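You operate a simulated robot arm through the tools that you are given. There is no shell and no other tool. Be economical: measure what you need, move in short steps, check, and stop when the job is done.

You are at the controls of a simulated two-armed robot. One attempt, no reset.

TASK
Wind the green line off grey card 29 and put the card back.
Fine: dial to 15 m, yellow slider at green, card on the plate, dial back to 0.

Only the result counts: the job must be done as asked and must still hold three seconds after the hand-in. Knocking over, shifting, dropping, spilling or breaking anything else fails it.

THE ROBOT
Two 7-joint arms with fingered hands on one trunk, on a base that drives. Base frame: it is fixed to the floor where the robot stands at the start and does not move with it; the origin is under the middle of the robot, x ahead of it, y to its left, z up; the surface under the hand at the start is at about z = 900. Readings come in mm, rad, newtons and seconds.
The left shoulder is at the start at [200, 135, 920], the right one opposite. Places, roughly: seat on the winder plate [500, 100, 900]; winder dial [500, 0, 900]; yellow slider [600, 0, 900]. Payload 4 kg a hand.
The tool frame of a hand sits at the grasp point between the pads (the TCP): z along the fingers, y along the line on which they close. The tips reach 25 mm beyond it. The gripper opens to 88 mm. The gripper's body begins 29 mm behind the TCP. The gripper is a hand of 4 fingers: y runs from the thumb to the fingers, the wrist lies at [-13, -106, -174] in the tool frame.
Orientation is told as [roll, pitch, yaw] about the base's x, y, z axes, in that order, counted from this pose: with the fingers straight down and the wrist toward the robot, the tool's x, y and z point along [0, 1, 0], [1, 0, 0] and [0, 0, -1] of the base frame.

THE INTERFACE
- The arms move only by the tool nudge_tool. It takes "left_moves", "right_moves" or both (then of equal length, played together; a hand with none holds still); each is a list that holds one entry, the list of rows, each a list of 6 numbers: the shift along the base's x, y, z in mm, then the turn, a rotation vector about the base's x, y, z in rad. In form: [[[dx, dy, dz, rx, ry, rz], ...]]. A call has 1 to 20 rows; each row shifts and turns the commanded pose from where the row before left it. Each row takes 0.2 s and may step no farther than 50 mm and 0.15 rad from the row before; otherwise, the whole call is refused. A pose out of reach is approached as far as the arm can. The call stops where the force on the tool passes 40 N (or 10 N more than at its start, if that is more) or the arm is blocked; 0.2 s more then pass. In this call time passes only in rows, and 0.2 s behind the last. It gives the time, the measured TCP pose, the force on the tool (base axes), the opening and the grip force at its end, in the units of the frame above (readings bear some noise), with the torque about the TCP (base axes, N m) and any sound that the robot's microphone picked up, and new pictures: "show" is both (left out), scene, wrist or none (wrist: the cameras of the hands that moved).
- Cameras (640 x 400 px; columns grow to the right, rows downward): "scene" is now at [142.2, 2.9, 1525.5]; the picture's right is [0.05, -1.00, 0.00], its down [-0.70, -0.03, -0.71] and it looks along [0.71, 0.03, -0.70] (base axes); focal length 280 px, centre (320, 200). "left" rides on the left gripper at [-64, -83, -98] in its tool frame; the picture's right is [-0.62, -0.37, 0.69], its down [0.71, -0.63, 0.30] and it looks along [0.32, 0.68, 0.65] (tool axes); focal length 265 px, centre (320, 200). "right" rides on the right gripper at [64, -83, -98] in its tool frame; the picture's right is [-0.62, 0.37, -0.69], its down [-0.71, -0.63, 0.30] and it looks along [-0.32, 0.68, 0.65] (tool axes); focal length 265 px, centre (320, 200). There is no depth. A picture from a camera that has moved, and an enlarged one, comes with that camera's place and axes in the base frame and with its lens.
- move_column(by): slides the trunk up (or, below 0, down) by that many mm; the arms and the scene camera ride with it, the base frame stays. It gives what a move gives, with no picture.
- base_move(legs): drives the robot by 1 to 6 legs, each [ahead, left, turn to the left] in mm, mm and rad, along the robot's own axes; the way and the turn of a leg run together, so that a leg with both is an arc; at most 1500 mm and 3.142 rad a leg. The arms and the cameras ride along, it lands a little off, and it stops where it bumps. It gives what a move gives, and a new picture of the scene camera.
- move_fingers(index, middle, ring, thumb_bend, thumb_turn, hand): sets how far each is bent, from 0 (flat) to 100 (curled in); at 30 the hand is open as for a grip, at 70 the pads meet at the TCP. One left out holds its place. A second passes; each finger stops where it meets its share of the squeeze, and holds until it gets a number again. It is the only way to open and close the hand. It gives what a move gives, with no picture; readings hold the bend of each and the force on the fingers (four entries, about 0 where the hand has none), thumb and palm. thumb_turn goes from beside the hand (0) to across from the fingers (100), as for a grip.
- head_to(pan, tilt): turns the head with the scene camera to pan (to the left, within 1.693 rad either way) and tilt (down, from -0.506 to 1.204), counted from straight ahead of the robot. It gives what a move gives, and a new picture of the scene camera.
- close_up(camera, box): a new picture of the part [left, top, right, bottom] of that camera's present view, enlarged. The clock stands still meanwhile.
- close_job(): hands the job in; it is judged then, once.

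Go step by step. Nothing tells you exact positions but the pictures and the camera data: compare them with the known pose of the tool, close in by small moves and look again before you grip or let go. The budget is 120 turns and 260 pictures, counting those below and the enlarged ones. Unless the task says otherwise, let go and move clear before handing in, and close with one line.

The tools are called after "Call:" by a JSON object that holds its "api" and its "payload". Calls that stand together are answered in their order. nudge_tool: Moves the arms, as the interface text tells. Its arguments: {"type":"object","properties":{"left_moves":{"type":"array","items":{"type":"array","items":{"type":"array","items":{"type":"number"}}}},"right_moves":{"type":"array","items":{"type":"array","items":{"type":"array","items":{"type":"number"}}}},"show":{"type":"string","enum":["both","scene","wrist","none"]}},"required":[]} The other tools are called the same way: move_column (by) slides the trunk up or down; move_fingers (index, middle, ring, thumb_bend, thumb_turn, hand) moves the fingers one by one; base_move (legs) drives the base; head_to (pan, tilt) turns the head that bears the scene camera; close_up (camera, box) takes an enlarged picture of a part of a camera's view; close_job () hands the job in.

At the start:

```text
time: 0.0
left_tcp_pos: [555.8, 241.4, 1277.3]
left_orientation: [0.0, 0.0, 0.001]
left_force: [-0.6, 0.5, 1.1]
left_torque: [0.02, 0.0, 0.02]
left_width: 87.4
left_grip_force: 0.0
left_shape: jaw
left_bend: [30.0, 30.0, 30.0, 30.0, 98.0]
left_finger forces: [0.0, 0.0, 0.1, 0.1, 0.1, 0.0]
right_tcp_pos: [582.5, -258.6, 1208.2]
right_orientation: [0.0, 0.0, 0.001]
right_force: [-0.2, 0.3, 0.2]
right_torque: [0.01, 0.01, 0.0]
right_width: 87.8
right_grip_force: 0.1
right_shape: jaw
right_bend: [30.0, 30.0, 30.0, 30.0, 98.0]
right_finger forces: [0.0, 0.0, 0.1, 0.1, 0.1, 0.0]
trunk travel left (down, up): [-525.0, 245.0]
robot x, y, heading: [3.8, 0.2, -0.003]
head pan, tilt: [0.045, 0.78]
```

scene: 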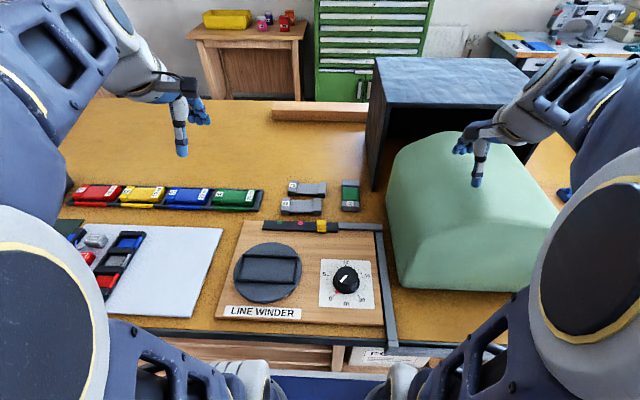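
right: 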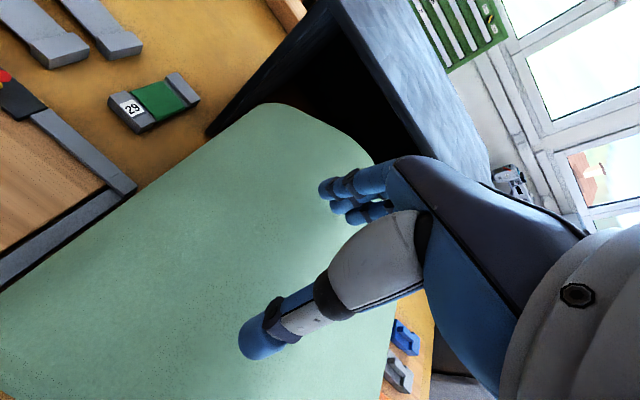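
left: 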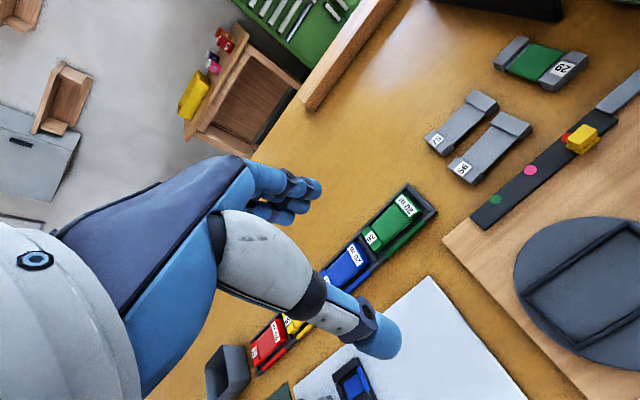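

I see the winder with its round plate, the dial, the slider track with coloured dots, and card 29 (grey with green line) behind it on the right. I'll look closer at each part first.

Call:
{"api": "close_up", "payload": {"camera": "scene", "box": [220, 160, 400, 340]}}

Call:
{"api": "close_up", "payload": {"camera": "scene", "box": [310, 250, 390, 320]}}

Call:
{"api": "close_up", "payload": {"camera": "scene", "box": [250, 170, 380, 250]}}

Call:
{"api": "close_up", "payload": {"camera": "left", "box": [420, 20, 640, 380]}}

```text
2.22 times, centred on (310, 250) of scene
camera zoom: at [142.2, 2.9, 1525.5], right [0.05, -1.0, 0.0], down [-0.7, -0.03, -0.71], along [0.71, 0.03, -0.7], focal length 622 px, centre (342, 89)
```

zoom: 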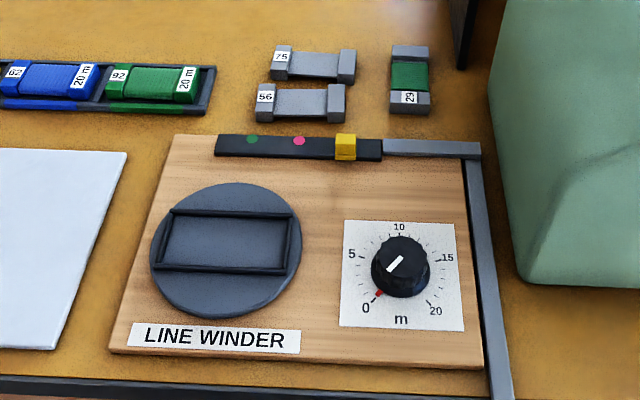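

```text
5.71 times, centred on (350, 285) of scene
camera zoom: at [142.2, 2.9, 1525.5], right [0.05, -1.0, 0.0], down [-0.7, -0.03, -0.71], along [0.71, 0.03, -0.7], focal length 1598 px, centre (149, -286)
```

zoom: 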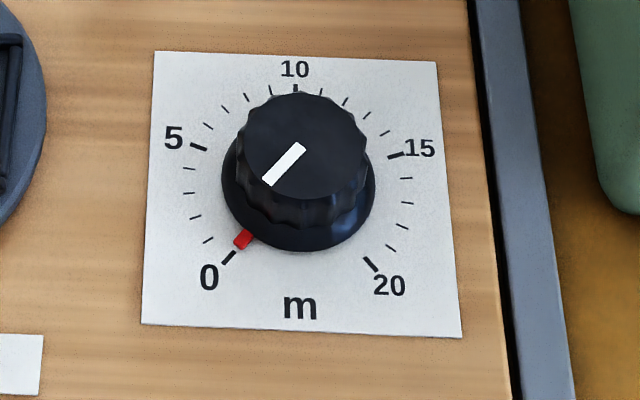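

```text
4.92 times, centred on (315, 210) of scene
camera zoom: at [142.2, 2.9, 1525.5], right [0.05, -1.0, 0.0], down [-0.7, -0.03, -0.71], along [0.71, 0.03, -0.7], focal length 1377 px, centre (345, 151)
```

zoom: 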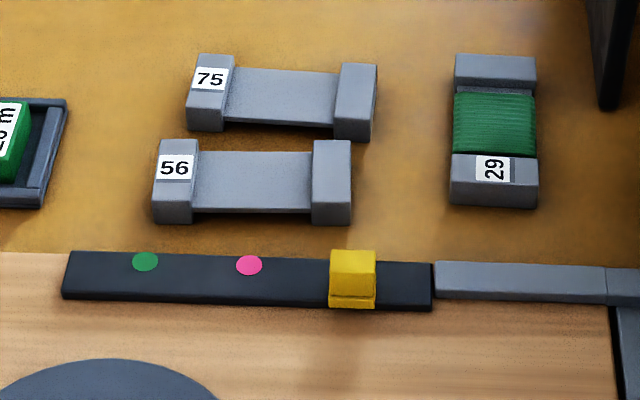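

```text
1.11 times, centred on (530, 200) of left
camera zoom: at [473.1, 176.2, 1375.1], right [-0.37, -0.62, -0.69], down [-0.63, 0.71, -0.3], along [0.68, 0.32, -0.65], focal length 295 px, centre (87, 200)
```

zoom: 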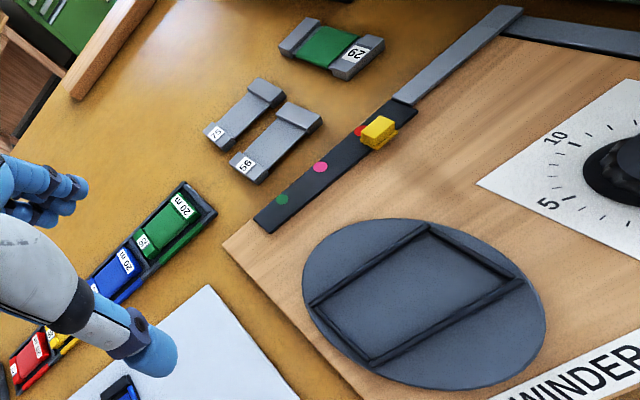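

The dial sits at about (482,-45), the plate at (500,147), the slider at (652,22) with the green dot near y=143, and card 29 at (782,-65). I'll back the base up and shift it right so the left hand can reach all of them.

Call:
{"api": "base_move", "payload": {"legs": [[-155, 0, 0], [0, -190, 0]]}}

```text
time: 2.5
left_tcp_pos: [404.1, 49.4, 1278.1]
left_orientation: [0.0, 0.0, -0.005]
left_force: [-0.1, 0.7, 0.1]
left_torque: [-0.03, -0.01, 0.0]
left_width: 87.6
left_grip_force: 0.2
left_shape: jaw
left_bend: [30.0, 30.0, 30.0, 30.0, 98.0]
left_finger forces: [0.1, 0.0, 0.1, 0.0, 0.0, 0.1]
right_tcp_pos: [429.3, -451.0, 1207.0]
right_orientation: [0.0, 0.0, -0.003]
right_force: [-0.2, 1.0, 0.5]
right_torque: [-0.01, 0.03, -0.03]
right_width: 87.8
right_grip_force: 0.1
right_shape: jaw
right_bend: [30.0, 30.0, 30.0, 30.0, 98.0]
right_finger forces: [0.1, 0.1, 0.0, 0.1, 0.0, 0.1]
trunk travel left (down, up): [-525.0, 245.0]
robot x, y, heading: [-153.7, -190.6, -0.001]
head pan, tilt: [0.045, 0.78]
camera scene: at [-10.7, -188.3, 1525.5], right [0.04, -1.0, 0.0], down [-0.7, -0.03, -0.71], along [0.71, 0.03, -0.7], focal length 280 px, centre (320, 200)
```

scene: 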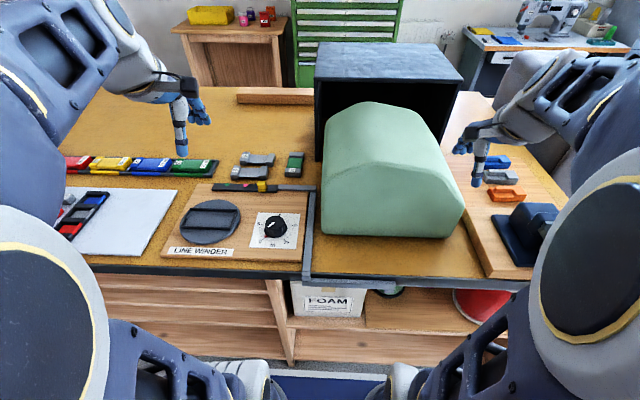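

The base landed well. I'll bring the left hand above the dial and look.

Call:
{"api": "nudge_tool", "payload": {"left_moves": [[[15.6, -18.8, -35.6, 0, 0, 0], [15.6, -18.8, -35.6, 0, 0, 0], [15.6, -18.8, -35.6, 0, 0, 0], [15.6, -18.8, -35.6, 0, 0, 0], [15.6, -18.8, -35.6, 0, 0, 0]]]}}

```text
time: 3.7
left_tcp_pos: [480.4, -44.7, 1100.4]
left_orientation: [0.0, 0.0, -0.001]
left_force: [0.2, -0.7, 0.2]
left_torque: [0.01, 0.01, 0.04]
left_width: 87.8
left_grip_force: 0.1
left_shape: jaw
left_bend: [30.0, 30.0, 30.0, 30.0, 98.0]
left_finger forces: [0.1, 0.1, 0.0, 0.1, 0.0, 0.1]
right_tcp_pos: [428.0, -450.2, 1209.0]
right_orientation: [0.0, -0.001, 0.0]
right_force: [-0.9, 0.5, 0.2]
right_torque: [-0.01, -0.01, -0.01]
right_width: 87.7
right_grip_force: 0.1
right_shape: jaw
right_bend: [30.0, 30.0, 30.0, 30.0, 98.0]
right_finger forces: [0.1, 0.0, 0.1, 0.1, 0.1, 0.0]
trunk travel left (down, up): [-525.0, 245.0]
robot x, y, heading: [-153.6, -188.1, -0.002]
head pan, tilt: [0.045, 0.78]
camera scene: at [-11.0, -188.1, 1525.6], right [0.04, -1.0, 0.0], down [-0.7, -0.03, -0.71], along [0.71, 0.03, -0.7], focal length 280 px, centre (320, 200)
camera left: at [397.2, -110.2, 1197.8], right [-0.37, -0.62, -0.69], down [-0.63, 0.72, -0.3], along [0.68, 0.32, -0.65], focal length 265 px, centre (320, 200)
```

scene: 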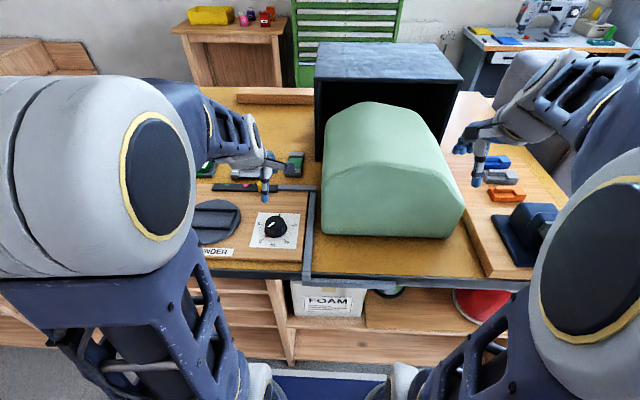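
left: 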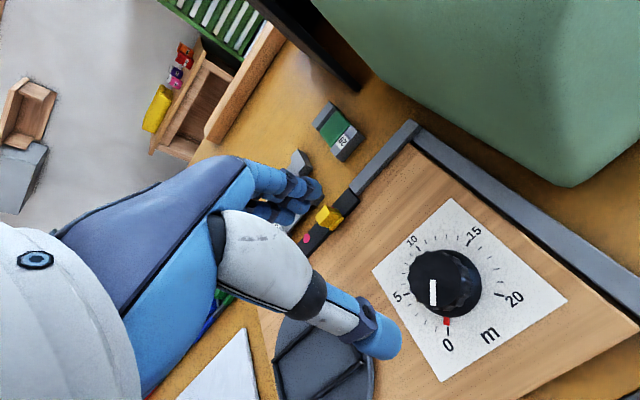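

Call:
{"api": "close_up", "payload": {"camera": "left", "box": [360, 190, 580, 390]}}

Call:
{"api": "close_up", "payload": {"camera": "scene", "box": [230, 160, 320, 260]}}

```text
2.00 times, centred on (470, 290) of left
camera zoom: at [397.2, -110.2, 1197.8], right [-0.37, -0.62, -0.69], down [-0.63, 0.72, -0.3], along [0.68, 0.32, -0.65], focal length 531 px, centre (20, 20)
```

zoom: 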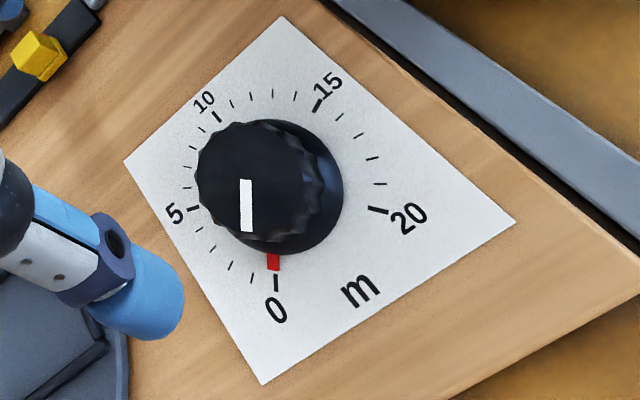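

```text
4.00 times, centred on (275, 210) of scene
camera zoom: at [-11.0, -188.1, 1525.6], right [0.04, -1.0, 0.0], down [-0.7, -0.03, -0.71], along [0.71, 0.03, -0.7], focal length 1119 px, centre (500, 160)
```

zoom: 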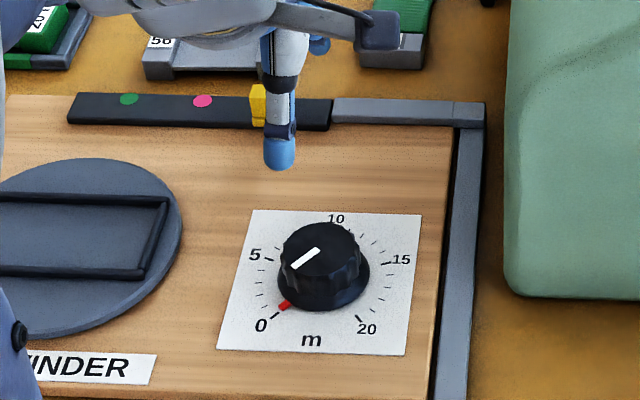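

The knob is at about (475,-46), 50 mm wide, top near z=955. I'll test how far the wrist can yaw, above the dial.

Call:
{"api": "nudge_tool", "payload": {"left_moves": [[[-5, -1, -40, 0, 0, 0.15], [0, 0, -30, 0, 0, 0.15], [0, 0, 0, 0, 0, 0.15], [0, 0, 0, 0, 0, 0.15], [0, 0, 0, 0, 0, 0.15], [0, 0, 0, 0, 0, 0.15], [0, 0, 0, 0, 0, 0.15], [0, 0, 0, 0, 0, 0.15]]]}}

```text
time: 5.5
left_tcp_pos: [477.6, -44.7, 1029.6]
left_orientation: [0.0, 0.0, 1.199]
left_force: [0.0, 0.5, -0.7]
left_torque: [-0.03, 0.0, -0.01]
left_width: 87.6
left_grip_force: 0.0
left_shape: jaw
left_bend: [30.0, 30.0, 30.0, 30.0, 98.0]
left_finger forces: [0.0, 0.0, 0.0, 0.1, 0.1, 0.0]
right_tcp_pos: [429.4, -450.9, 1208.1]
right_orientation: [0.0, 0.0, -0.002]
right_force: [0.3, 0.7, 0.0]
right_torque: [-0.01, 0.01, 0.02]
right_width: 87.6
right_grip_force: 0.1
right_shape: jaw
right_bend: [30.0, 30.0, 30.0, 30.0, 98.0]
right_finger forces: [0.0, 0.0, 0.1, 0.1, 0.0, 0.1]
trunk travel left (down, up): [-525.0, 245.0]
robot x, y, heading: [-152.2, -190.4, 0.001]
head pan, tilt: [0.045, 0.78]
camera scene: at [-10.7, -188.1, 1525.5], right [0.04, -1.0, 0.0], down [-0.7, -0.03, -0.71], along [0.71, 0.03, -0.7], focal length 280 px, centre (320, 200)
camera left: at [506.4, -147.9, 1127.3], right [0.44, -0.57, -0.69], down [-0.89, -0.33, -0.3], along [-0.05, 0.75, -0.65], focal length 265 px, centre (320, 200)
```

scene: 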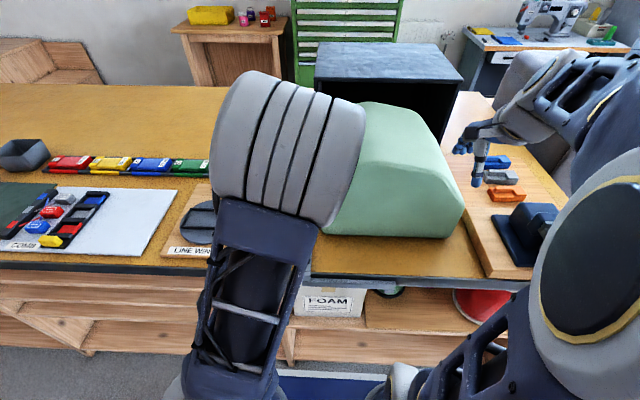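
left: 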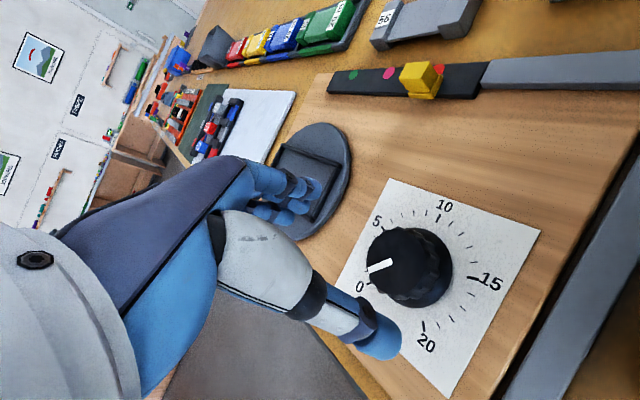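

Call:
{"api": "nudge_tool", "payload": {"left_moves": [[[0, 0, 0, 0, 0, -0.15], [0, 0, 0, 0, 0, -0.15], [0, 0, 0, 0, 0, -0.15], [0, 0, 0, 0, 0, -0.15], [0, 0, 0, 0, 0, -0.15], [0, 0, 0, 0, 0, -0.15], [0, 0, 0, 0, 0, -0.15], [0, 0, 0, 0, 0, -0.15], [0, 0, 0, 0, 0, -0.15], [0, 0, 0, 0, 0, -0.15], [0, 0, 0, 0, 0, -0.15], [0, 0, 0, 0, 0, -0.15], [0, 0, 0, 0, 0, -0.15], [0, 0, 0, 0, 0, -0.15], [0, 0, 0, 0, 0, -0.15], [0, 0, 0, 0, 0, -0.15], [0, 0, 0, 0, 0, -0.15], [0, 0, 0, 0, 0, -0.15], [0, 0, 0, 0, 0, -0.15]]]}}

```text
time: 9.5
left_tcp_pos: [475.8, -45.9, 1028.9]
left_orientation: [-0.002, -0.001, -1.654]
left_force: [-0.1, -0.9, -0.5]
left_torque: [-0.01, 0.0, 0.0]
left_width: 87.3
left_grip_force: 0.1
left_shape: jaw
left_bend: [30.0, 30.0, 30.0, 30.0, 98.0]
left_finger forces: [0.0, 0.1, 0.0, 0.1, 0.1, 0.0]
right_tcp_pos: [429.0, -450.1, 1209.0]
right_orientation: [0.0, -0.001, -0.001]
right_force: [0.1, 0.1, -0.9]
right_torque: [-0.03, 0.02, -0.01]
right_width: 87.7
right_grip_force: 0.0
right_shape: jaw
right_bend: [30.0, 30.0, 30.0, 30.0, 98.0]
right_finger forces: [0.0, 0.1, 0.1, 0.1, 0.1, 0.0]
trunk travel left (down, up): [-525.0, 245.0]
robot x, y, heading: [-153.3, -191.2, -0.003]
head pan, tilt: [0.045, 0.78]
camera scene: at [-10.7, -188.1, 1525.5], right [0.04, -1.0, 0.0], down [-0.7, -0.03, -0.71], along [0.71, 0.03, -0.7], focal length 280 px, centre (320, 200)
camera left: at [419.6, 41.9, 1127.6], right [-0.59, 0.42, -0.69], down [0.76, 0.57, -0.3], along [0.27, -0.71, -0.65], focal length 265 px, centre (320, 200)
```

scene: 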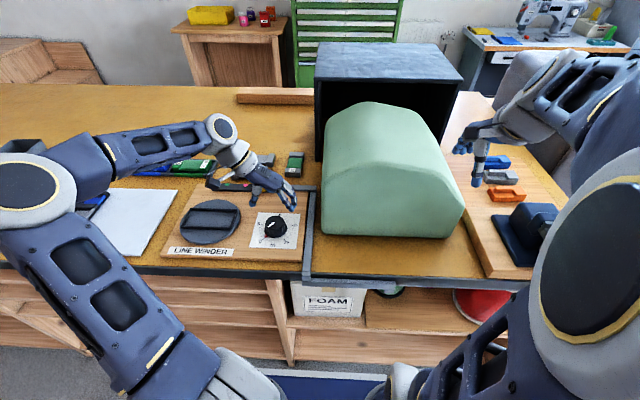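
left: 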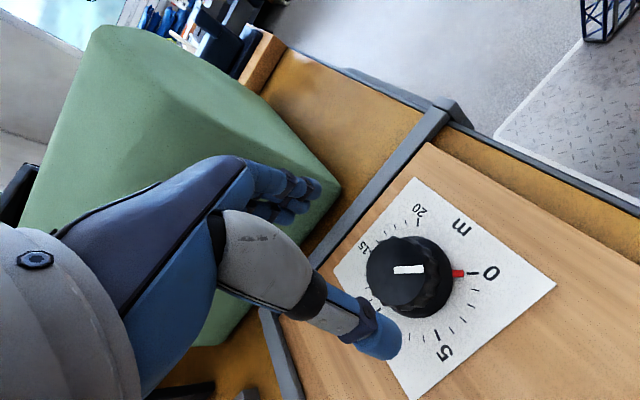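

The yaw range is ample. I'll set yaw to +0.5 and come down just above the knob to check the centring.

Call:
{"api": "nudge_tool", "payload": {"left_moves": [[[2, 1, 0, 0, 0, 0.1436], [0, 0, 0, 0, 0, 0.1436], [0, 0, 0, 0, 0, 0.1436], [0, 0, 0, 0, 0, 0.1436], [0, 0, 0, 0, 0, 0.1436], [0, 0, 0, 0, 0, 0.1436], [0, 0, 0, 0, 0, 0.1436], [0, 0, 0, 0, 0, 0.1436], [0, 0, 0, 0, 0, 0.1436], [0, 0, 0, 0, 0, 0.1436], [0, 0, 0, 0, 0, 0.1436], [0, 0, 0, 0, 0, 0.1436], [0, 0, 0, 0, 0, 0.1436], [0, 0, 0, 0, 0, 0.1436], [0, 0, 0, 0, 0, 0.1436], [0, 0, -24, 0, 0, 0], [0, 0, -20, 0, 0, 0]]]}}

Call:
{"api": "close_up", "payload": {"camera": "left", "box": [240, 160, 560, 360]}}

Call:
{"api": "close_up", "payload": {"camera": "scene", "box": [230, 160, 320, 260]}}

```text
time: 13.1
left_tcp_pos: [478.0, -44.0, 985.2]
left_orientation: [-0.003, 0.0, 0.505]
left_force: [-0.3, 0.0, -0.7]
left_torque: [0.01, 0.0, 0.0]
left_width: 88.0
left_grip_force: 0.0
left_shape: jaw
left_bend: [30.0, 30.0, 30.0, 30.0, 97.0]
left_finger forces: [0.0, 0.0, 0.0, 0.0, 0.1, 0.0]
right_tcp_pos: [428.6, -450.6, 1208.4]
right_orientation: [-0.001, 0.0, -0.001]
right_force: [-0.1, -0.3, -0.6]
right_torque: [0.02, 0.0, -0.01]
right_width: 87.4
right_grip_force: 0.1
right_shape: jaw
right_bend: [30.0, 30.0, 30.0, 30.0, 98.0]
right_finger forces: [0.0, 0.1, 0.0, 0.1, 0.1, 0.1]
trunk travel left (down, up): [-525.0, 245.0]
robot x, y, heading: [-153.4, -191.4, -0.004]
head pan, tilt: [0.045, 0.78]
camera scene: at [-10.8, -188.2, 1525.6], right [0.04, -1.0, 0.0], down [-0.7, -0.03, -0.71], along [0.71, 0.03, -0.7], focal length 280 px, centre (320, 200)
camera left: at [436.7, -142.0, 1082.6], right [-0.02, -0.72, -0.69], down [-0.9, 0.32, -0.31], along [0.44, 0.61, -0.65], focal length 265 px, centre (320, 200)
```

scene: 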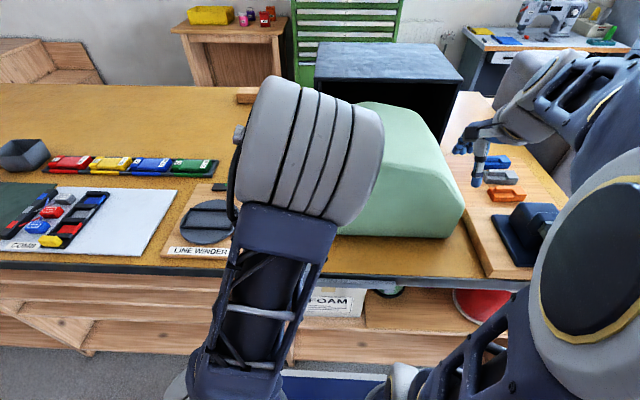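
left: 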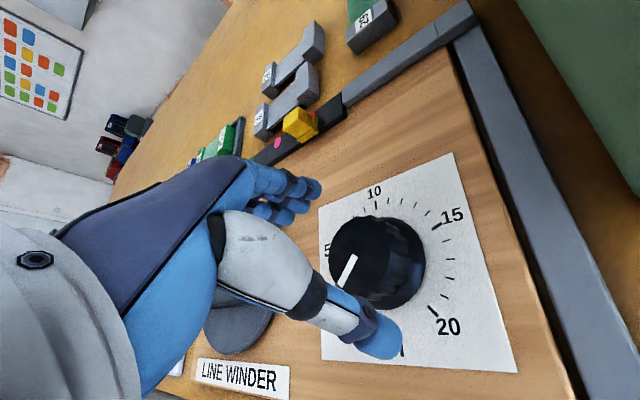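

```text
2.00 times, centred on (400, 260) of left
camera zoom: at [436.7, -142.0, 1082.6], right [-0.02, -0.72, -0.69], down [-0.9, 0.32, -0.31], along [0.44, 0.61, -0.65], focal length 531 px, centre (160, 80)
```

zoom: 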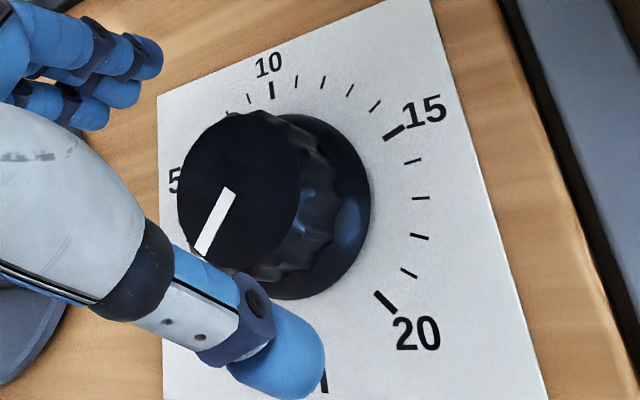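

```text
4.00 times, centred on (275, 210) of scene
camera zoom: at [-10.8, -188.2, 1525.6], right [0.04, -1.0, 0.0], down [-0.7, -0.03, -0.71], along [0.71, 0.03, -0.7], focal length 1119 px, centre (500, 160)
```

zoom: 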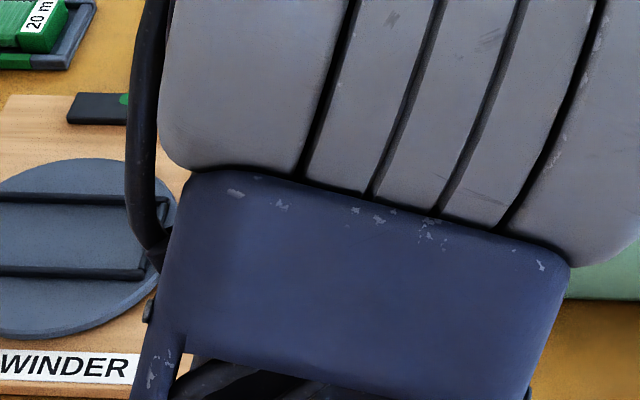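

Triangulation gives the knob centre (479,-43) and top at about z=940, so the hand is centred. I'll descend to TCP z≈944.

Call:
{"api": "nudge_tool", "payload": {"left_moves": [[[1, 1, -15, 0, 0, 0], [0, 0, -15, 0, 0, 0], [0, 0, -11, 0, 0, 0]]], "show": "wrist"}}

```text
time: 13.9
left_tcp_pos: [479.7, -42.9, 942.9]
left_orientation: [0.002, -0.001, 0.503]
left_force: [-0.7, 0.1, 0.6]
left_torque: [-0.01, 0.01, 0.03]
left_width: 87.5
left_grip_force: 0.1
left_shape: jaw
left_bend: [30.0, 30.0, 30.0, 30.0, 97.0]
left_finger forces: [0.0, 0.0, 0.1, 0.0, 0.1, 0.0]
right_tcp_pos: [428.6, -450.0, 1208.7]
right_orientation: [0.0, -0.001, -0.002]
right_force: [0.5, 0.2, 0.7]
right_torque: [0.0, -0.02, -0.03]
right_width: 87.6
right_grip_force: 0.0
right_shape: jaw
right_bend: [30.0, 30.0, 30.0, 30.0, 98.0]
right_finger forces: [0.0, 0.1, 0.0, 0.1, 0.0, 0.1]
trunk travel left (down, up): [-525.0, 245.0]
robot x, y, heading: [-152.7, -190.4, -0.006]
head pan, tilt: [0.045, 0.78]
camera left: at [437.7, -141.7, 1041.3], right [-0.02, -0.72, -0.69], down [-0.9, 0.32, -0.3], along [0.44, 0.61, -0.65], focal length 265 px, centre (320, 200)
```

left: 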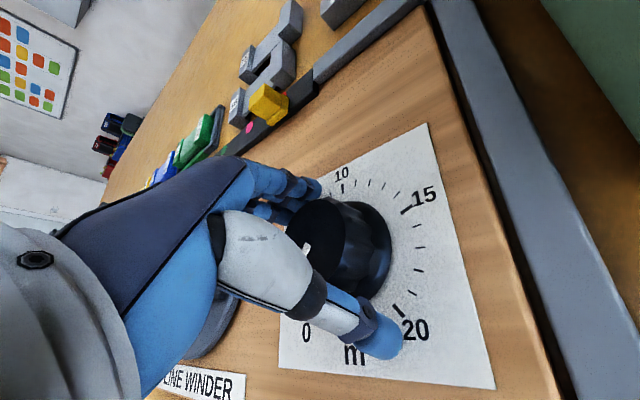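

Thumb and fingers straddle the knob. Closing gently.

Call:
{"api": "move_fingers", "payload": {"hand": "left", "index": 60, "middle": 60, "ring": 60, "thumb_bend": 60}}

Call:
{"api": "close_up", "payload": {"camera": "left", "box": [240, 130, 480, 380]}}

```text
time: 14.9
left_tcp_pos: [480.1, -42.2, 944.2]
left_orientation: [-0.001, -0.002, 0.502]
left_force: [9.9, 7.6, 3.2]
left_torque: [0.27, -0.38, -0.16]
left_width: 52.7
left_grip_force: 16.1
left_shape: fingers
left_bend: [46.0, 48.0, 54.0, 46.0, 97.0]
left_finger forces: [8.5, 11.4, 3.7, 0.0, 8.7, 0.1]
right_tcp_pos: [428.9, -450.6, 1208.6]
right_orientation: [0.0, 0.0, -0.003]
right_force: [-0.1, -0.7, -0.3]
right_torque: [0.0, 0.03, 0.01]
right_width: 87.6
right_grip_force: 0.0
right_shape: jaw
right_bend: [30.0, 30.0, 30.0, 30.0, 98.0]
right_finger forces: [0.0, 0.1, 0.1, 0.0, 0.0, 0.0]
trunk travel left (down, up): [-525.0, 245.0]
robot x, y, heading: [-151.4, -191.2, 0.001]
head pan, tilt: [0.045, 0.78]
```

```text
1.60 times, centred on (360, 255) of left
camera zoom: at [438.4, -141.3, 1041.9], right [-0.02, -0.72, -0.69], down [-0.9, 0.32, -0.31], along [0.44, 0.61, -0.65], focal length 425 px, centre (256, 112)
```

zoom: 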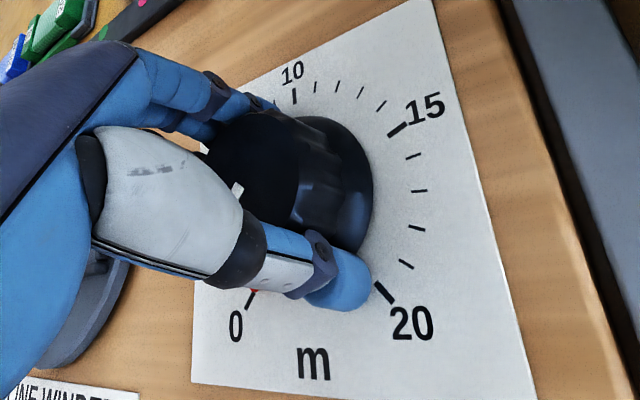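

Gripped. I'll try a small clockwise turn and watch.

Call:
{"api": "nudge_tool", "payload": {"left_moves": [[[1, 1, 0, 0, 0, -0.1], [0, 0, 0, 0, 0, -0.12], [0, 0, 0, 0, 0, -0.12], [0, 0, 0, 0, 0, -0.12], [0, 0, 0, 0, 0, -0.12]]], "show": "none"}}

Call:
{"api": "close_up", "payload": {"camera": "left", "box": [240, 130, 480, 380]}}

```text
time: 16.1
left_tcp_pos: [481.0, -41.8, 945.0]
left_orientation: [0.001, -0.001, -0.081]
left_force: [7.5, 2.8, 0.7]
left_torque: [0.07, -0.28, 0.13]
left_width: 52.5
left_grip_force: 14.0
left_shape: fingers
left_bend: [46.0, 49.0, 56.0, 47.0, 95.0]
left_finger forces: [7.7, 7.6, 3.4, 0.0, 9.4, 0.1]
right_tcp_pos: [428.6, -450.8, 1206.9]
right_orientation: [0.001, 0.002, -0.004]
right_force: [0.5, -0.2, -0.8]
right_torque: [-0.02, 0.01, 0.0]
right_width: 87.7
right_grip_force: 0.1
right_shape: jaw
right_bend: [30.0, 30.0, 30.0, 30.0, 98.0]
right_finger forces: [0.0, 0.1, 0.0, 0.0, 0.0, 0.0]
trunk travel left (down, up): [-525.0, 245.0]
robot x, y, heading: [-153.9, -190.1, -0.005]
head pan, tilt: [0.045, 0.78]
```

```text
1.60 times, centred on (360, 255) of left
camera zoom: at [392.9, -101.5, 1042.0], right [-0.42, -0.59, -0.69], down [-0.57, 0.76, -0.3], along [0.71, 0.27, -0.65], focal length 425 px, centre (256, 112)
```

zoom: 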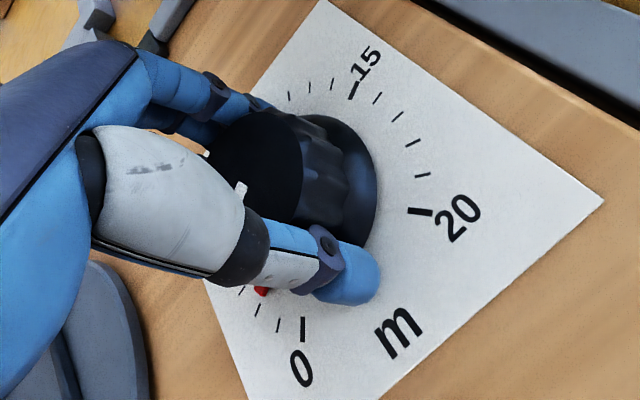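

The knob follows, and the red mark turns with it. I'll continue the stroke to a total of about 1.77 rad.

Call:
{"api": "nudge_tool", "payload": {"left_moves": [[[0, 0, 0, 0, 0, -0.119], [0, 0, 0, 0, 0, -0.119], [0, 0, 0, 0, 0, -0.119], [0, 0, 0, 0, 0, -0.119], [0, 0, 0, 0, 0, -0.119], [0, 0, 0, 0, 0, -0.119], [0, 0, 0, 0, 0, -0.119], [0, 0, 0, 0, 0, -0.119], [0, 0, 0, 0, 0, -0.119], [0, 0, 0, 0, 0, -0.119]]], "show": "none"}}

Call:
{"api": "close_up", "payload": {"camera": "left", "box": [240, 130, 480, 380]}}

Call:
{"api": "close_up", "payload": {"camera": "scene", "box": [180, 150, 320, 260]}}

```text
time: 18.3
left_tcp_pos: [481.2, -43.5, 944.5]
left_orientation: [-0.001, -0.001, -1.271]
left_force: [5.2, -9.8, -0.9]
left_torque: [-0.24, -0.19, 0.03]
left_width: 52.5
left_grip_force: 14.0
left_shape: fingers
left_bend: [45.0, 49.0, 56.0, 48.0, 95.0]
left_finger forces: [8.9, 7.5, 3.8, 0.0, 8.4, 0.0]
right_tcp_pos: [427.9, -451.0, 1208.3]
right_orientation: [0.0, 0.0, -0.003]
right_force: [-0.4, -0.5, -0.5]
right_torque: [0.01, 0.0, 0.0]
right_width: 87.4
right_grip_force: 0.0
right_shape: jaw
right_bend: [30.0, 30.0, 30.0, 30.0, 98.0]
right_finger forces: [0.0, 0.1, 0.0, 0.0, 0.0, 0.0]
trunk travel left (down, up): [-525.0, 245.0]
robot x, y, heading: [-153.2, -194.1, -0.004]
head pan, tilt: [0.045, 0.78]
```

```text
1.60 times, centred on (360, 255) of left
camera zoom: at [395.1, 16.0, 1042.5], right [-0.7, 0.17, -0.69], down [0.5, 0.81, -0.31], along [0.51, -0.56, -0.65], focal length 425 px, centre (256, 112)
```

zoom: 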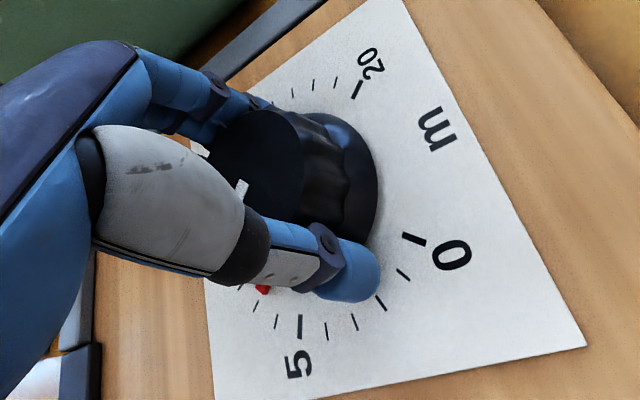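

```text
3.64 times, centred on (250, 205) of scene
camera zoom: at [-10.5, -188.5, 1525.5], right [0.04, -1.0, 0.0], down [-0.7, -0.03, -0.71], along [0.71, 0.03, -0.7], focal length 1017 px, centre (574, 182)
```

zoom: 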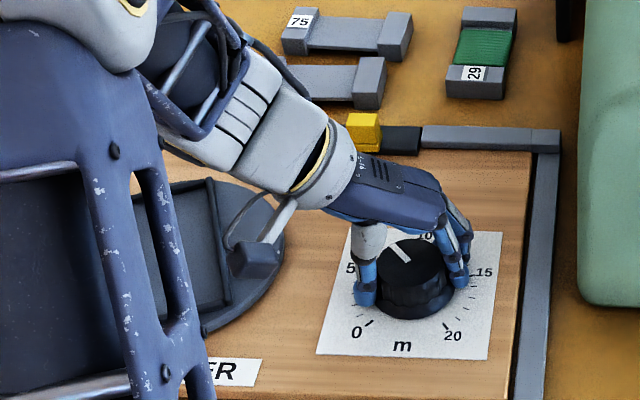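

The dial turned to about 7.5, and the plate turns with it. I'll release, unwind the wrist and regrip.

Call:
{"api": "move_fingers", "payload": {"hand": "left", "index": 30, "middle": 30, "ring": 30, "thumb_bend": 30}}

Call:
{"api": "nudge_tool", "payload": {"left_moves": [[[-1, -1, 35, 0, 0, 0], [0, 0, 0, 0, 0, 0.148], [0, 0, 0, 0, 0, 0.148], [0, 0, 0, 0, 0, 0.148], [0, 0, 0, 0, 0, 0.148], [0, 0, 0, 0, 0, 0.148], [0, 0, 0, 0, 0, 0.148], [0, 0, 0, 0, 0, 0.148], [0, 0, 0, 0, 0, 0.148], [0, 0, 0, 0, 0, 0.148], [0, 0, 0, 0, 0, 0.148], [0, 0, 0, 0, 0, 0.148], [0, 0, 0, 0, 0, 0.148]]], "show": "wrist"}}

Call:
{"api": "close_up", "payload": {"camera": "left", "box": [240, 160, 560, 360]}}

```text
time: 19.3
left_tcp_pos: [481.5, -42.9, 944.3]
left_orientation: [0.002, -0.001, -1.267]
left_force: [-0.9, -0.5, 1.4]
left_torque: [-0.02, 0.02, -0.02]
left_width: 84.6
left_grip_force: 0.1
left_shape: fingers
left_bend: [30.0, 30.0, 30.0, 30.0, 97.0]
left_finger forces: [0.1, 0.0, 0.0, 0.0, 0.0, 0.0]
right_tcp_pos: [428.5, -450.9, 1207.3]
right_orientation: [-0.001, 0.001, -0.003]
right_force: [-0.4, 0.3, -0.6]
right_torque: [-0.04, 0.02, 0.02]
right_width: 87.7
right_grip_force: 0.1
right_shape: jaw
right_bend: [30.0, 30.0, 30.0, 30.0, 98.0]
right_finger forces: [0.0, 0.1, 0.1, 0.1, 0.0, 0.0]
trunk travel left (down, up): [-525.0, 245.0]
robot x, y, heading: [-155.7, -191.7, -0.001]
head pan, tilt: [0.045, 0.78]
```

```text
time: 22.1
left_tcp_pos: [479.3, -43.6, 978.9]
left_orientation: [0.001, 0.001, 0.508]
left_force: [-0.4, 0.4, -0.6]
left_torque: [-0.01, 0.0, 0.03]
left_width: 84.2
left_grip_force: 0.1
left_shape: fingers
left_bend: [30.0, 30.0, 30.0, 30.0, 97.0]
left_finger forces: [0.0, 0.0, 0.0, 0.0, 0.0, 0.0]
right_tcp_pos: [429.0, -450.1, 1207.7]
right_orientation: [0.001, 0.001, -0.001]
right_force: [0.1, -0.4, 0.1]
right_torque: [-0.02, 0.0, -0.02]
right_width: 87.4
right_grip_force: 0.0
right_shape: jaw
right_bend: [30.0, 30.0, 30.0, 30.0, 98.0]
right_finger forces: [0.1, 0.1, 0.1, 0.1, 0.0, 0.0]
trunk travel left (down, up): [-525.0, 245.0]
robot x, y, heading: [-151.5, -192.8, 0.001]
head pan, tilt: [0.045, 0.78]
camera left: at [438.6, -141.3, 1077.2], right [-0.02, -0.72, -0.69], down [-0.9, 0.32, -0.3], along [0.44, 0.62, -0.65], focal length 265 px, centre (320, 200)
```

left: 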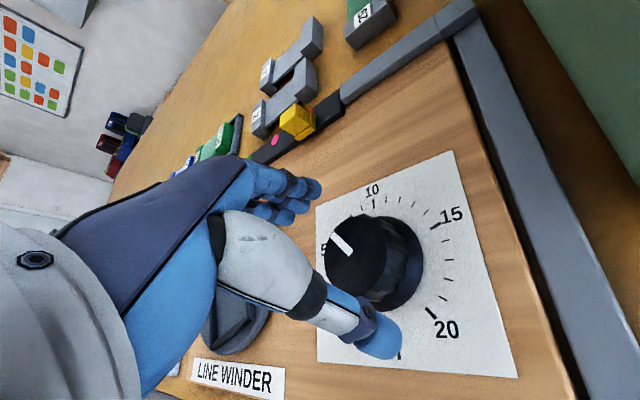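

```text
2.00 times, centred on (400, 260) of left
camera zoom: at [438.6, -141.3, 1077.2], right [-0.02, -0.72, -0.69], down [-0.9, 0.32, -0.3], along [0.44, 0.62, -0.65], focal length 531 px, centre (160, 80)
```

zoom: 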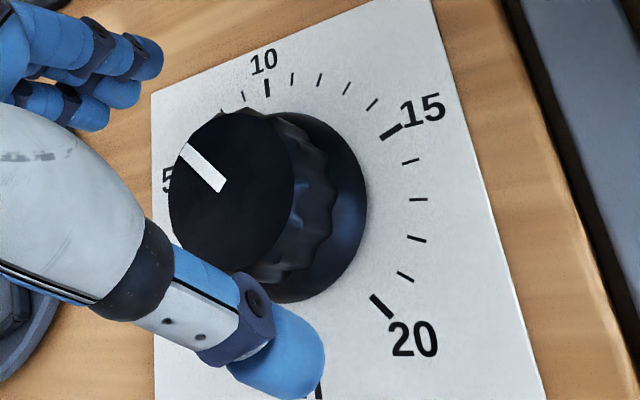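

Call:
{"api": "nudge_tool", "payload": {"left_moves": [[[2, 1, -18, 0, 0, 0], [0, 0, -17, 0, 0, 0]]], "show": "none"}}

Call:
{"api": "move_fingers", "payload": {"hand": "left", "index": 60, "middle": 60, "ring": 60, "thumb_bend": 60}}

Call:
{"api": "nudge_tool", "payload": {"left_moves": [[[0, 0, 0, 0, 0, -0.115], [0, 0, 0, 0, 0, -0.115], [0, 0, 0, 0, 0, -0.115], [0, 0, 0, 0, 0, -0.115], [0, 0, 0, 0, 0, -0.115], [0, 0, 0, 0, 0, -0.115], [0, 0, 0, 0, 0, -0.115], [0, 0, 0, 0, 0, -0.115], [0, 0, 0, 0, 0, -0.115], [0, 0, 0, 0, 0, -0.115], [0, 0, 0, 0, 0, -0.115], [0, 0, 0, 0, 0, -0.115], [0, 0, 0, 0, 0, -0.115], [0, 0, 0, 0, 0, -0.115], [0, 0, 0, 0, 0, -0.115]]], "show": "none"}}

Call:
{"api": "close_up", "payload": {"camera": "scene", "box": [180, 150, 320, 260]}}

Call:
{"api": "close_up", "payload": {"camera": "left", "box": [240, 130, 480, 380]}}

```text
time: 22.7
left_tcp_pos: [480.2, -42.6, 944.4]
left_orientation: [0.0, 0.0, 0.509]
left_force: [0.9, 0.0, -0.1]
left_torque: [0.0, 0.03, -0.04]
left_width: 84.5
left_grip_force: 0.0
left_shape: fingers
left_bend: [30.0, 30.0, 30.0, 30.0, 97.0]
left_finger forces: [0.0, 0.0, 0.0, 0.0, 0.0, 0.0]
right_tcp_pos: [428.5, -449.9, 1208.2]
right_orientation: [0.0, 0.0, -0.001]
right_force: [0.1, -0.2, -1.1]
right_torque: [0.0, 0.0, 0.02]
right_width: 87.7
right_grip_force: 0.0
right_shape: jaw
right_bend: [30.0, 30.0, 30.0, 30.0, 98.0]
right_finger forces: [0.0, 0.0, 0.0, 0.0, 0.0, 0.1]
trunk travel left (down, up): [-525.0, 245.0]
robot x, y, heading: [-155.3, -188.7, -0.003]
head pan, tilt: [0.045, 0.78]
```

```text
time: 23.7
left_tcp_pos: [481.9, -40.4, 943.5]
left_orientation: [-0.002, -0.001, 0.51]
left_force: [5.6, 5.0, 6.0]
left_torque: [0.38, -0.44, -0.08]
left_width: 53.0
left_grip_force: 18.2
left_shape: fingers
left_bend: [47.0, 50.0, 56.0, 45.0, 97.0]
left_finger forces: [8.4, 14.2, 2.5, 0.0, 10.7, 0.0]
right_tcp_pos: [429.3, -450.8, 1207.5]
right_orientation: [0.001, 0.001, -0.001]
right_force: [-0.6, -0.2, 0.4]
right_torque: [0.02, -0.03, -0.02]
right_width: 87.6
right_grip_force: 0.0
right_shape: jaw
right_bend: [30.0, 30.0, 30.0, 30.0, 98.0]
right_finger forces: [0.0, 0.0, 0.0, 0.1, 0.0, 0.0]
trunk travel left (down, up): [-525.0, 245.0]
robot x, y, heading: [-157.3, -190.1, -0.002]
head pan, tilt: [0.045, 0.78]
```

```text
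time: 25.7
left_tcp_pos: [485.3, -43.6, 942.9]
left_orientation: [0.001, 0.004, -0.5]
left_force: [2.9, -0.7, 19.0]
left_torque: [-0.15, -0.62, 0.11]
left_width: 53.6
left_grip_force: 21.2
left_shape: fingers
left_bend: [48.0, 50.0, 59.0, 46.0, 95.0]
left_finger forces: [7.5, 21.7, 1.2, 0.0, 12.8, 0.0]
right_tcp_pos: [429.0, -451.0, 1208.6]
right_orientation: [0.0, 0.001, -0.001]
right_force: [0.1, 0.3, 0.0]
right_torque: [0.0, 0.01, -0.01]
right_width: 87.4
right_grip_force: 0.1
right_shape: jaw
right_bend: [30.0, 30.0, 30.0, 30.0, 98.0]
right_finger forces: [0.0, 0.1, 0.0, 0.0, 0.0, 0.1]
trunk travel left (down, up): [-525.0, 245.0]
robot x, y, heading: [-150.4, -193.0, -0.001]
head pan, tilt: [0.045, 0.78]
stopped in row 9 (left hand): the force on the tool passed its limit at 60 N (the readings are from after the stop); the commanded pose is now the measured one
```

```text
3.64 times, centred on (250, 205) of scene
camera zoom: at [-11.0, -188.3, 1525.8], right [0.04, -1.0, 0.0], down [-0.7, -0.03, -0.71], along [0.71, 0.03, -0.7], focal length 1017 px, centre (574, 182)
```

zoom: 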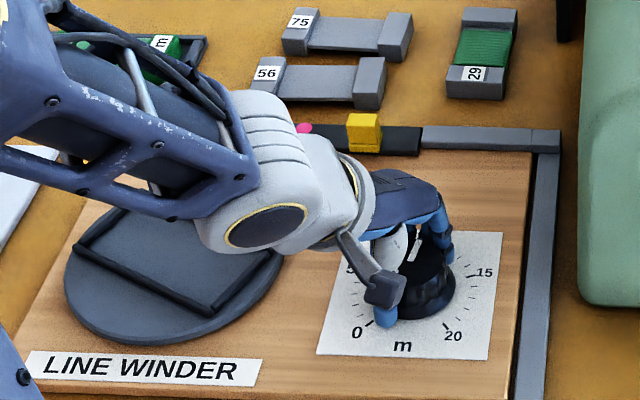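

```text
1.60 times, centred on (360, 255) of left
camera zoom: at [381.0, -60.2, 1041.2], right [-0.62, -0.36, -0.69], down [-0.21, 0.93, -0.3], along [0.75, -0.04, -0.66], focal length 425 px, centre (256, 112)
```

zoom: 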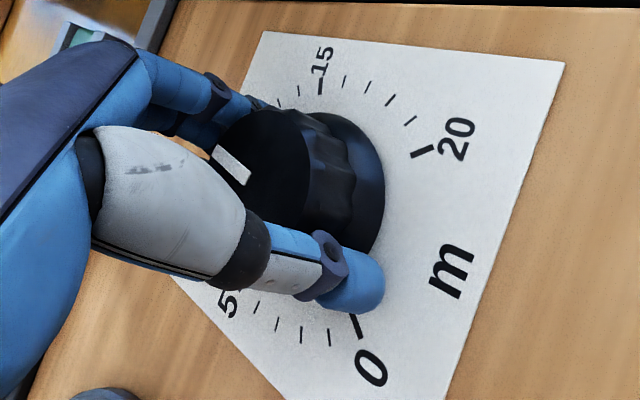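

The turn stopped on force partway (knob near 11–12), probably off-centre binding. I'll release, look, and regrip.

Call:
{"api": "move_fingers", "payload": {"hand": "left", "index": 30, "middle": 30, "ring": 30, "thumb_bend": 30}}

Call:
{"api": "nudge_tool", "payload": {"left_moves": [[[-4, 0, 35, 0, 0, 0]]], "show": "wrist"}}

Call:
{"api": "close_up", "payload": {"camera": "left", "box": [300, 160, 560, 360]}}

```text
time: 26.7
left_tcp_pos: [482.9, -42.0, 939.9]
left_orientation: [-0.002, 0.01, -0.5]
left_force: [-0.4, -0.6, -0.5]
left_torque: [0.0, 0.01, 0.01]
left_width: 84.6
left_grip_force: 0.0
left_shape: fingers
left_bend: [30.0, 30.0, 30.0, 30.0, 97.0]
left_finger forces: [0.0, 0.0, 0.0, 0.0, 0.0, 0.1]
right_tcp_pos: [428.4, -450.3, 1207.3]
right_orientation: [0.001, 0.001, -0.002]
right_force: [0.4, -0.6, -0.3]
right_torque: [0.04, -0.04, 0.0]
right_width: 87.4
right_grip_force: 0.0
right_shape: jaw
right_bend: [30.0, 30.0, 30.0, 30.0, 98.0]
right_finger forces: [0.0, 0.0, 0.0, 0.1, 0.1, 0.0]
trunk travel left (down, up): [-525.0, 245.0]
robot x, y, heading: [-153.8, -191.7, 0.002]
head pan, tilt: [0.045, 0.78]
```

```text
time: 27.1
left_tcp_pos: [478.5, -40.9, 975.0]
left_orientation: [-0.001, 0.011, -0.499]
left_force: [-0.8, 0.0, -0.4]
left_torque: [-0.01, 0.02, 0.02]
left_width: 84.5
left_grip_force: 0.1
left_shape: fingers
left_bend: [30.0, 30.0, 30.0, 30.0, 97.0]
left_finger forces: [0.0, 0.1, 0.0, 0.1, 0.0, 0.0]
right_tcp_pos: [429.8, -449.8, 1208.9]
right_orientation: [-0.001, -0.001, -0.002]
right_force: [-0.1, -0.7, 0.0]
right_torque: [0.02, 0.03, 0.02]
right_width: 87.4
right_grip_force: 0.0
right_shape: jaw
right_bend: [30.0, 30.0, 30.0, 30.0, 98.0]
right_finger forces: [0.1, 0.0, 0.0, 0.0, 0.0, 0.0]
trunk travel left (down, up): [-525.0, 245.0]
robot x, y, heading: [-151.1, -191.9, -0.003]
head pan, tilt: [0.045, 0.78]
camera left: at [376.4, -59.4, 1074.2], right [-0.63, -0.37, -0.69], down [-0.21, 0.93, -0.3], along [0.75, -0.04, -0.66], focal length 265 px, centre (320, 200)
```

left: 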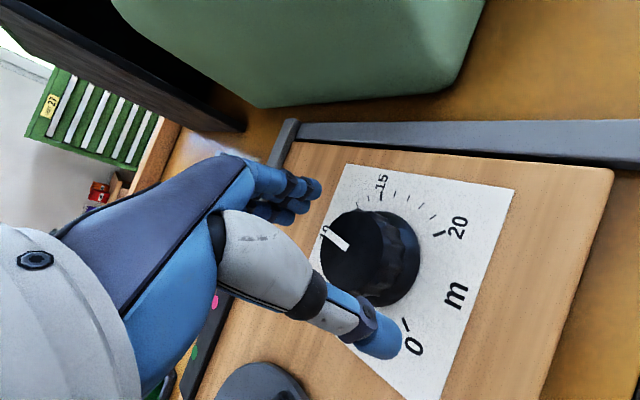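

```text
2.00 times, centred on (430, 260) of left
camera zoom: at [376.4, -59.4, 1074.2], right [-0.63, -0.37, -0.69], down [-0.21, 0.93, -0.3], along [0.75, -0.04, -0.66], focal length 531 px, centre (100, 80)
```

zoom: 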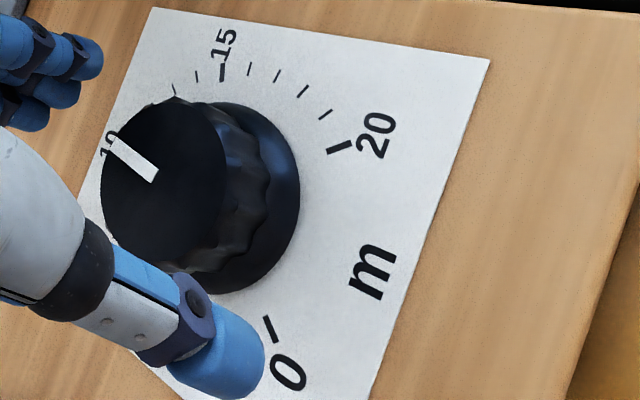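

Call:
{"api": "nudge_tool", "payload": {"left_moves": [[[1, -1, -15, 0, -0.011, 0], [1, -1, -14, 0, 0, 0]]], "show": "none"}}

Call:
{"api": "move_fingers", "payload": {"hand": "left", "index": 60, "middle": 60, "ring": 60, "thumb_bend": 60}}

Call:
{"api": "nudge_tool", "payload": {"left_moves": [[[0, 0, 0, 0, 0, -0.1], [0, 0, 0, 0, 0, -0.1], [0, 0, 0, 0, 0, -0.1], [0, 0, 0, 0, 0, -0.1], [0, 0, 0, 0, 0, -0.1]]], "show": "none"}}

Call:
{"api": "close_up", "payload": {"camera": "scene", "box": [240, 180, 320, 240]}}

```text
time: 27.7
left_tcp_pos: [481.2, -41.9, 946.4]
left_orientation: [0.003, 0.001, -0.499]
left_force: [-0.3, -0.3, 0.0]
left_torque: [-0.02, -0.01, -0.01]
left_width: 84.5
left_grip_force: 0.1
left_shape: fingers
left_bend: [30.0, 30.0, 30.0, 30.0, 97.0]
left_finger forces: [0.0, 0.1, 0.0, 0.0, 0.0, 0.0]
right_tcp_pos: [428.6, -450.2, 1208.0]
right_orientation: [-0.001, 0.001, -0.001]
right_force: [-0.1, 0.0, 0.3]
right_torque: [-0.01, -0.02, 0.02]
right_width: 87.6
right_grip_force: 0.1
right_shape: jaw
right_bend: [30.0, 30.0, 30.0, 30.0, 98.0]
right_finger forces: [0.0, 0.1, 0.0, 0.0, 0.1, 0.1]
trunk travel left (down, up): [-525.0, 245.0]
robot x, y, heading: [-149.6, -191.5, -0.001]
head pan, tilt: [0.045, 0.78]
```

```text
time: 28.7
left_tcp_pos: [482.2, -43.2, 947.5]
left_orientation: [0.004, 0.001, -0.503]
left_force: [9.6, -1.0, 3.4]
left_torque: [-0.03, -0.28, -0.02]
left_width: 53.3
left_grip_force: 13.7
left_shape: fingers
left_bend: [46.0, 50.0, 57.0, 46.0, 97.0]
left_finger forces: [8.1, 7.5, 2.3, 0.0, 9.4, 0.0]
right_tcp_pos: [429.7, -450.8, 1208.7]
right_orientation: [0.001, 0.0, -0.001]
right_force: [-0.7, -0.7, 0.5]
right_torque: [0.03, -0.02, -0.01]
right_width: 87.8
right_grip_force: 0.1
right_shape: jaw
right_bend: [30.0, 30.0, 30.0, 30.0, 98.0]
right_finger forces: [0.0, 0.0, 0.1, 0.0, 0.1, 0.0]
trunk travel left (down, up): [-525.0, 245.0]
robot x, y, heading: [-152.7, -186.7, 0.001]
head pan, tilt: [0.045, 0.78]
```

```text
time: 29.9
left_tcp_pos: [480.6, -43.3, 947.1]
left_orientation: [0.003, -0.001, -1.003]
left_force: [9.1, -5.7, 3.4]
left_torque: [-0.12, -0.24, 0.04]
left_width: 53.0
left_grip_force: 13.3
left_shape: fingers
left_bend: [46.0, 50.0, 58.0, 47.0, 97.0]
left_finger forces: [7.9, 7.9, 2.2, 0.0, 8.4, 0.0]
right_tcp_pos: [429.2, -450.4, 1208.2]
right_orientation: [0.001, 0.001, -0.002]
right_force: [-0.3, -0.6, -1.2]
right_torque: [0.0, 0.01, -0.01]
right_width: 87.5
right_grip_force: 0.1
right_shape: jaw
right_bend: [30.0, 30.0, 30.0, 30.0, 98.0]
right_finger forces: [0.0, 0.1, 0.0, 0.0, 0.1, 0.0]
trunk travel left (down, up): [-525.0, 245.0]
robot x, y, heading: [-154.7, -189.7, -0.004]
head pan, tilt: [0.045, 0.78]
```

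```text
6.67 times, centred on (280, 210) of scene
camera zoom: at [-10.4, -188.4, 1525.5], right [0.04, -1.0, 0.0], down [-0.7, -0.03, -0.71], along [0.71, 0.03, -0.7], focal length 1865 px, centre (587, 133)
```

zoom: 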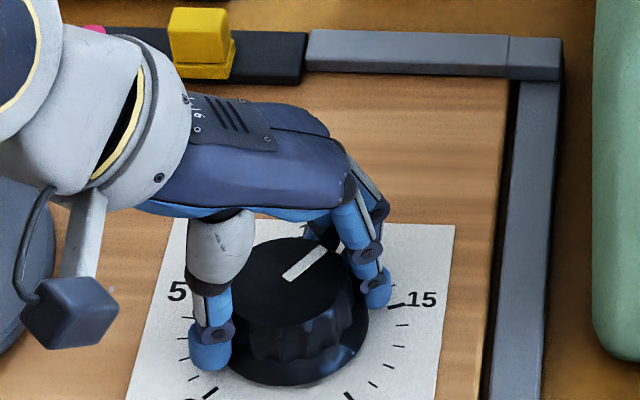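

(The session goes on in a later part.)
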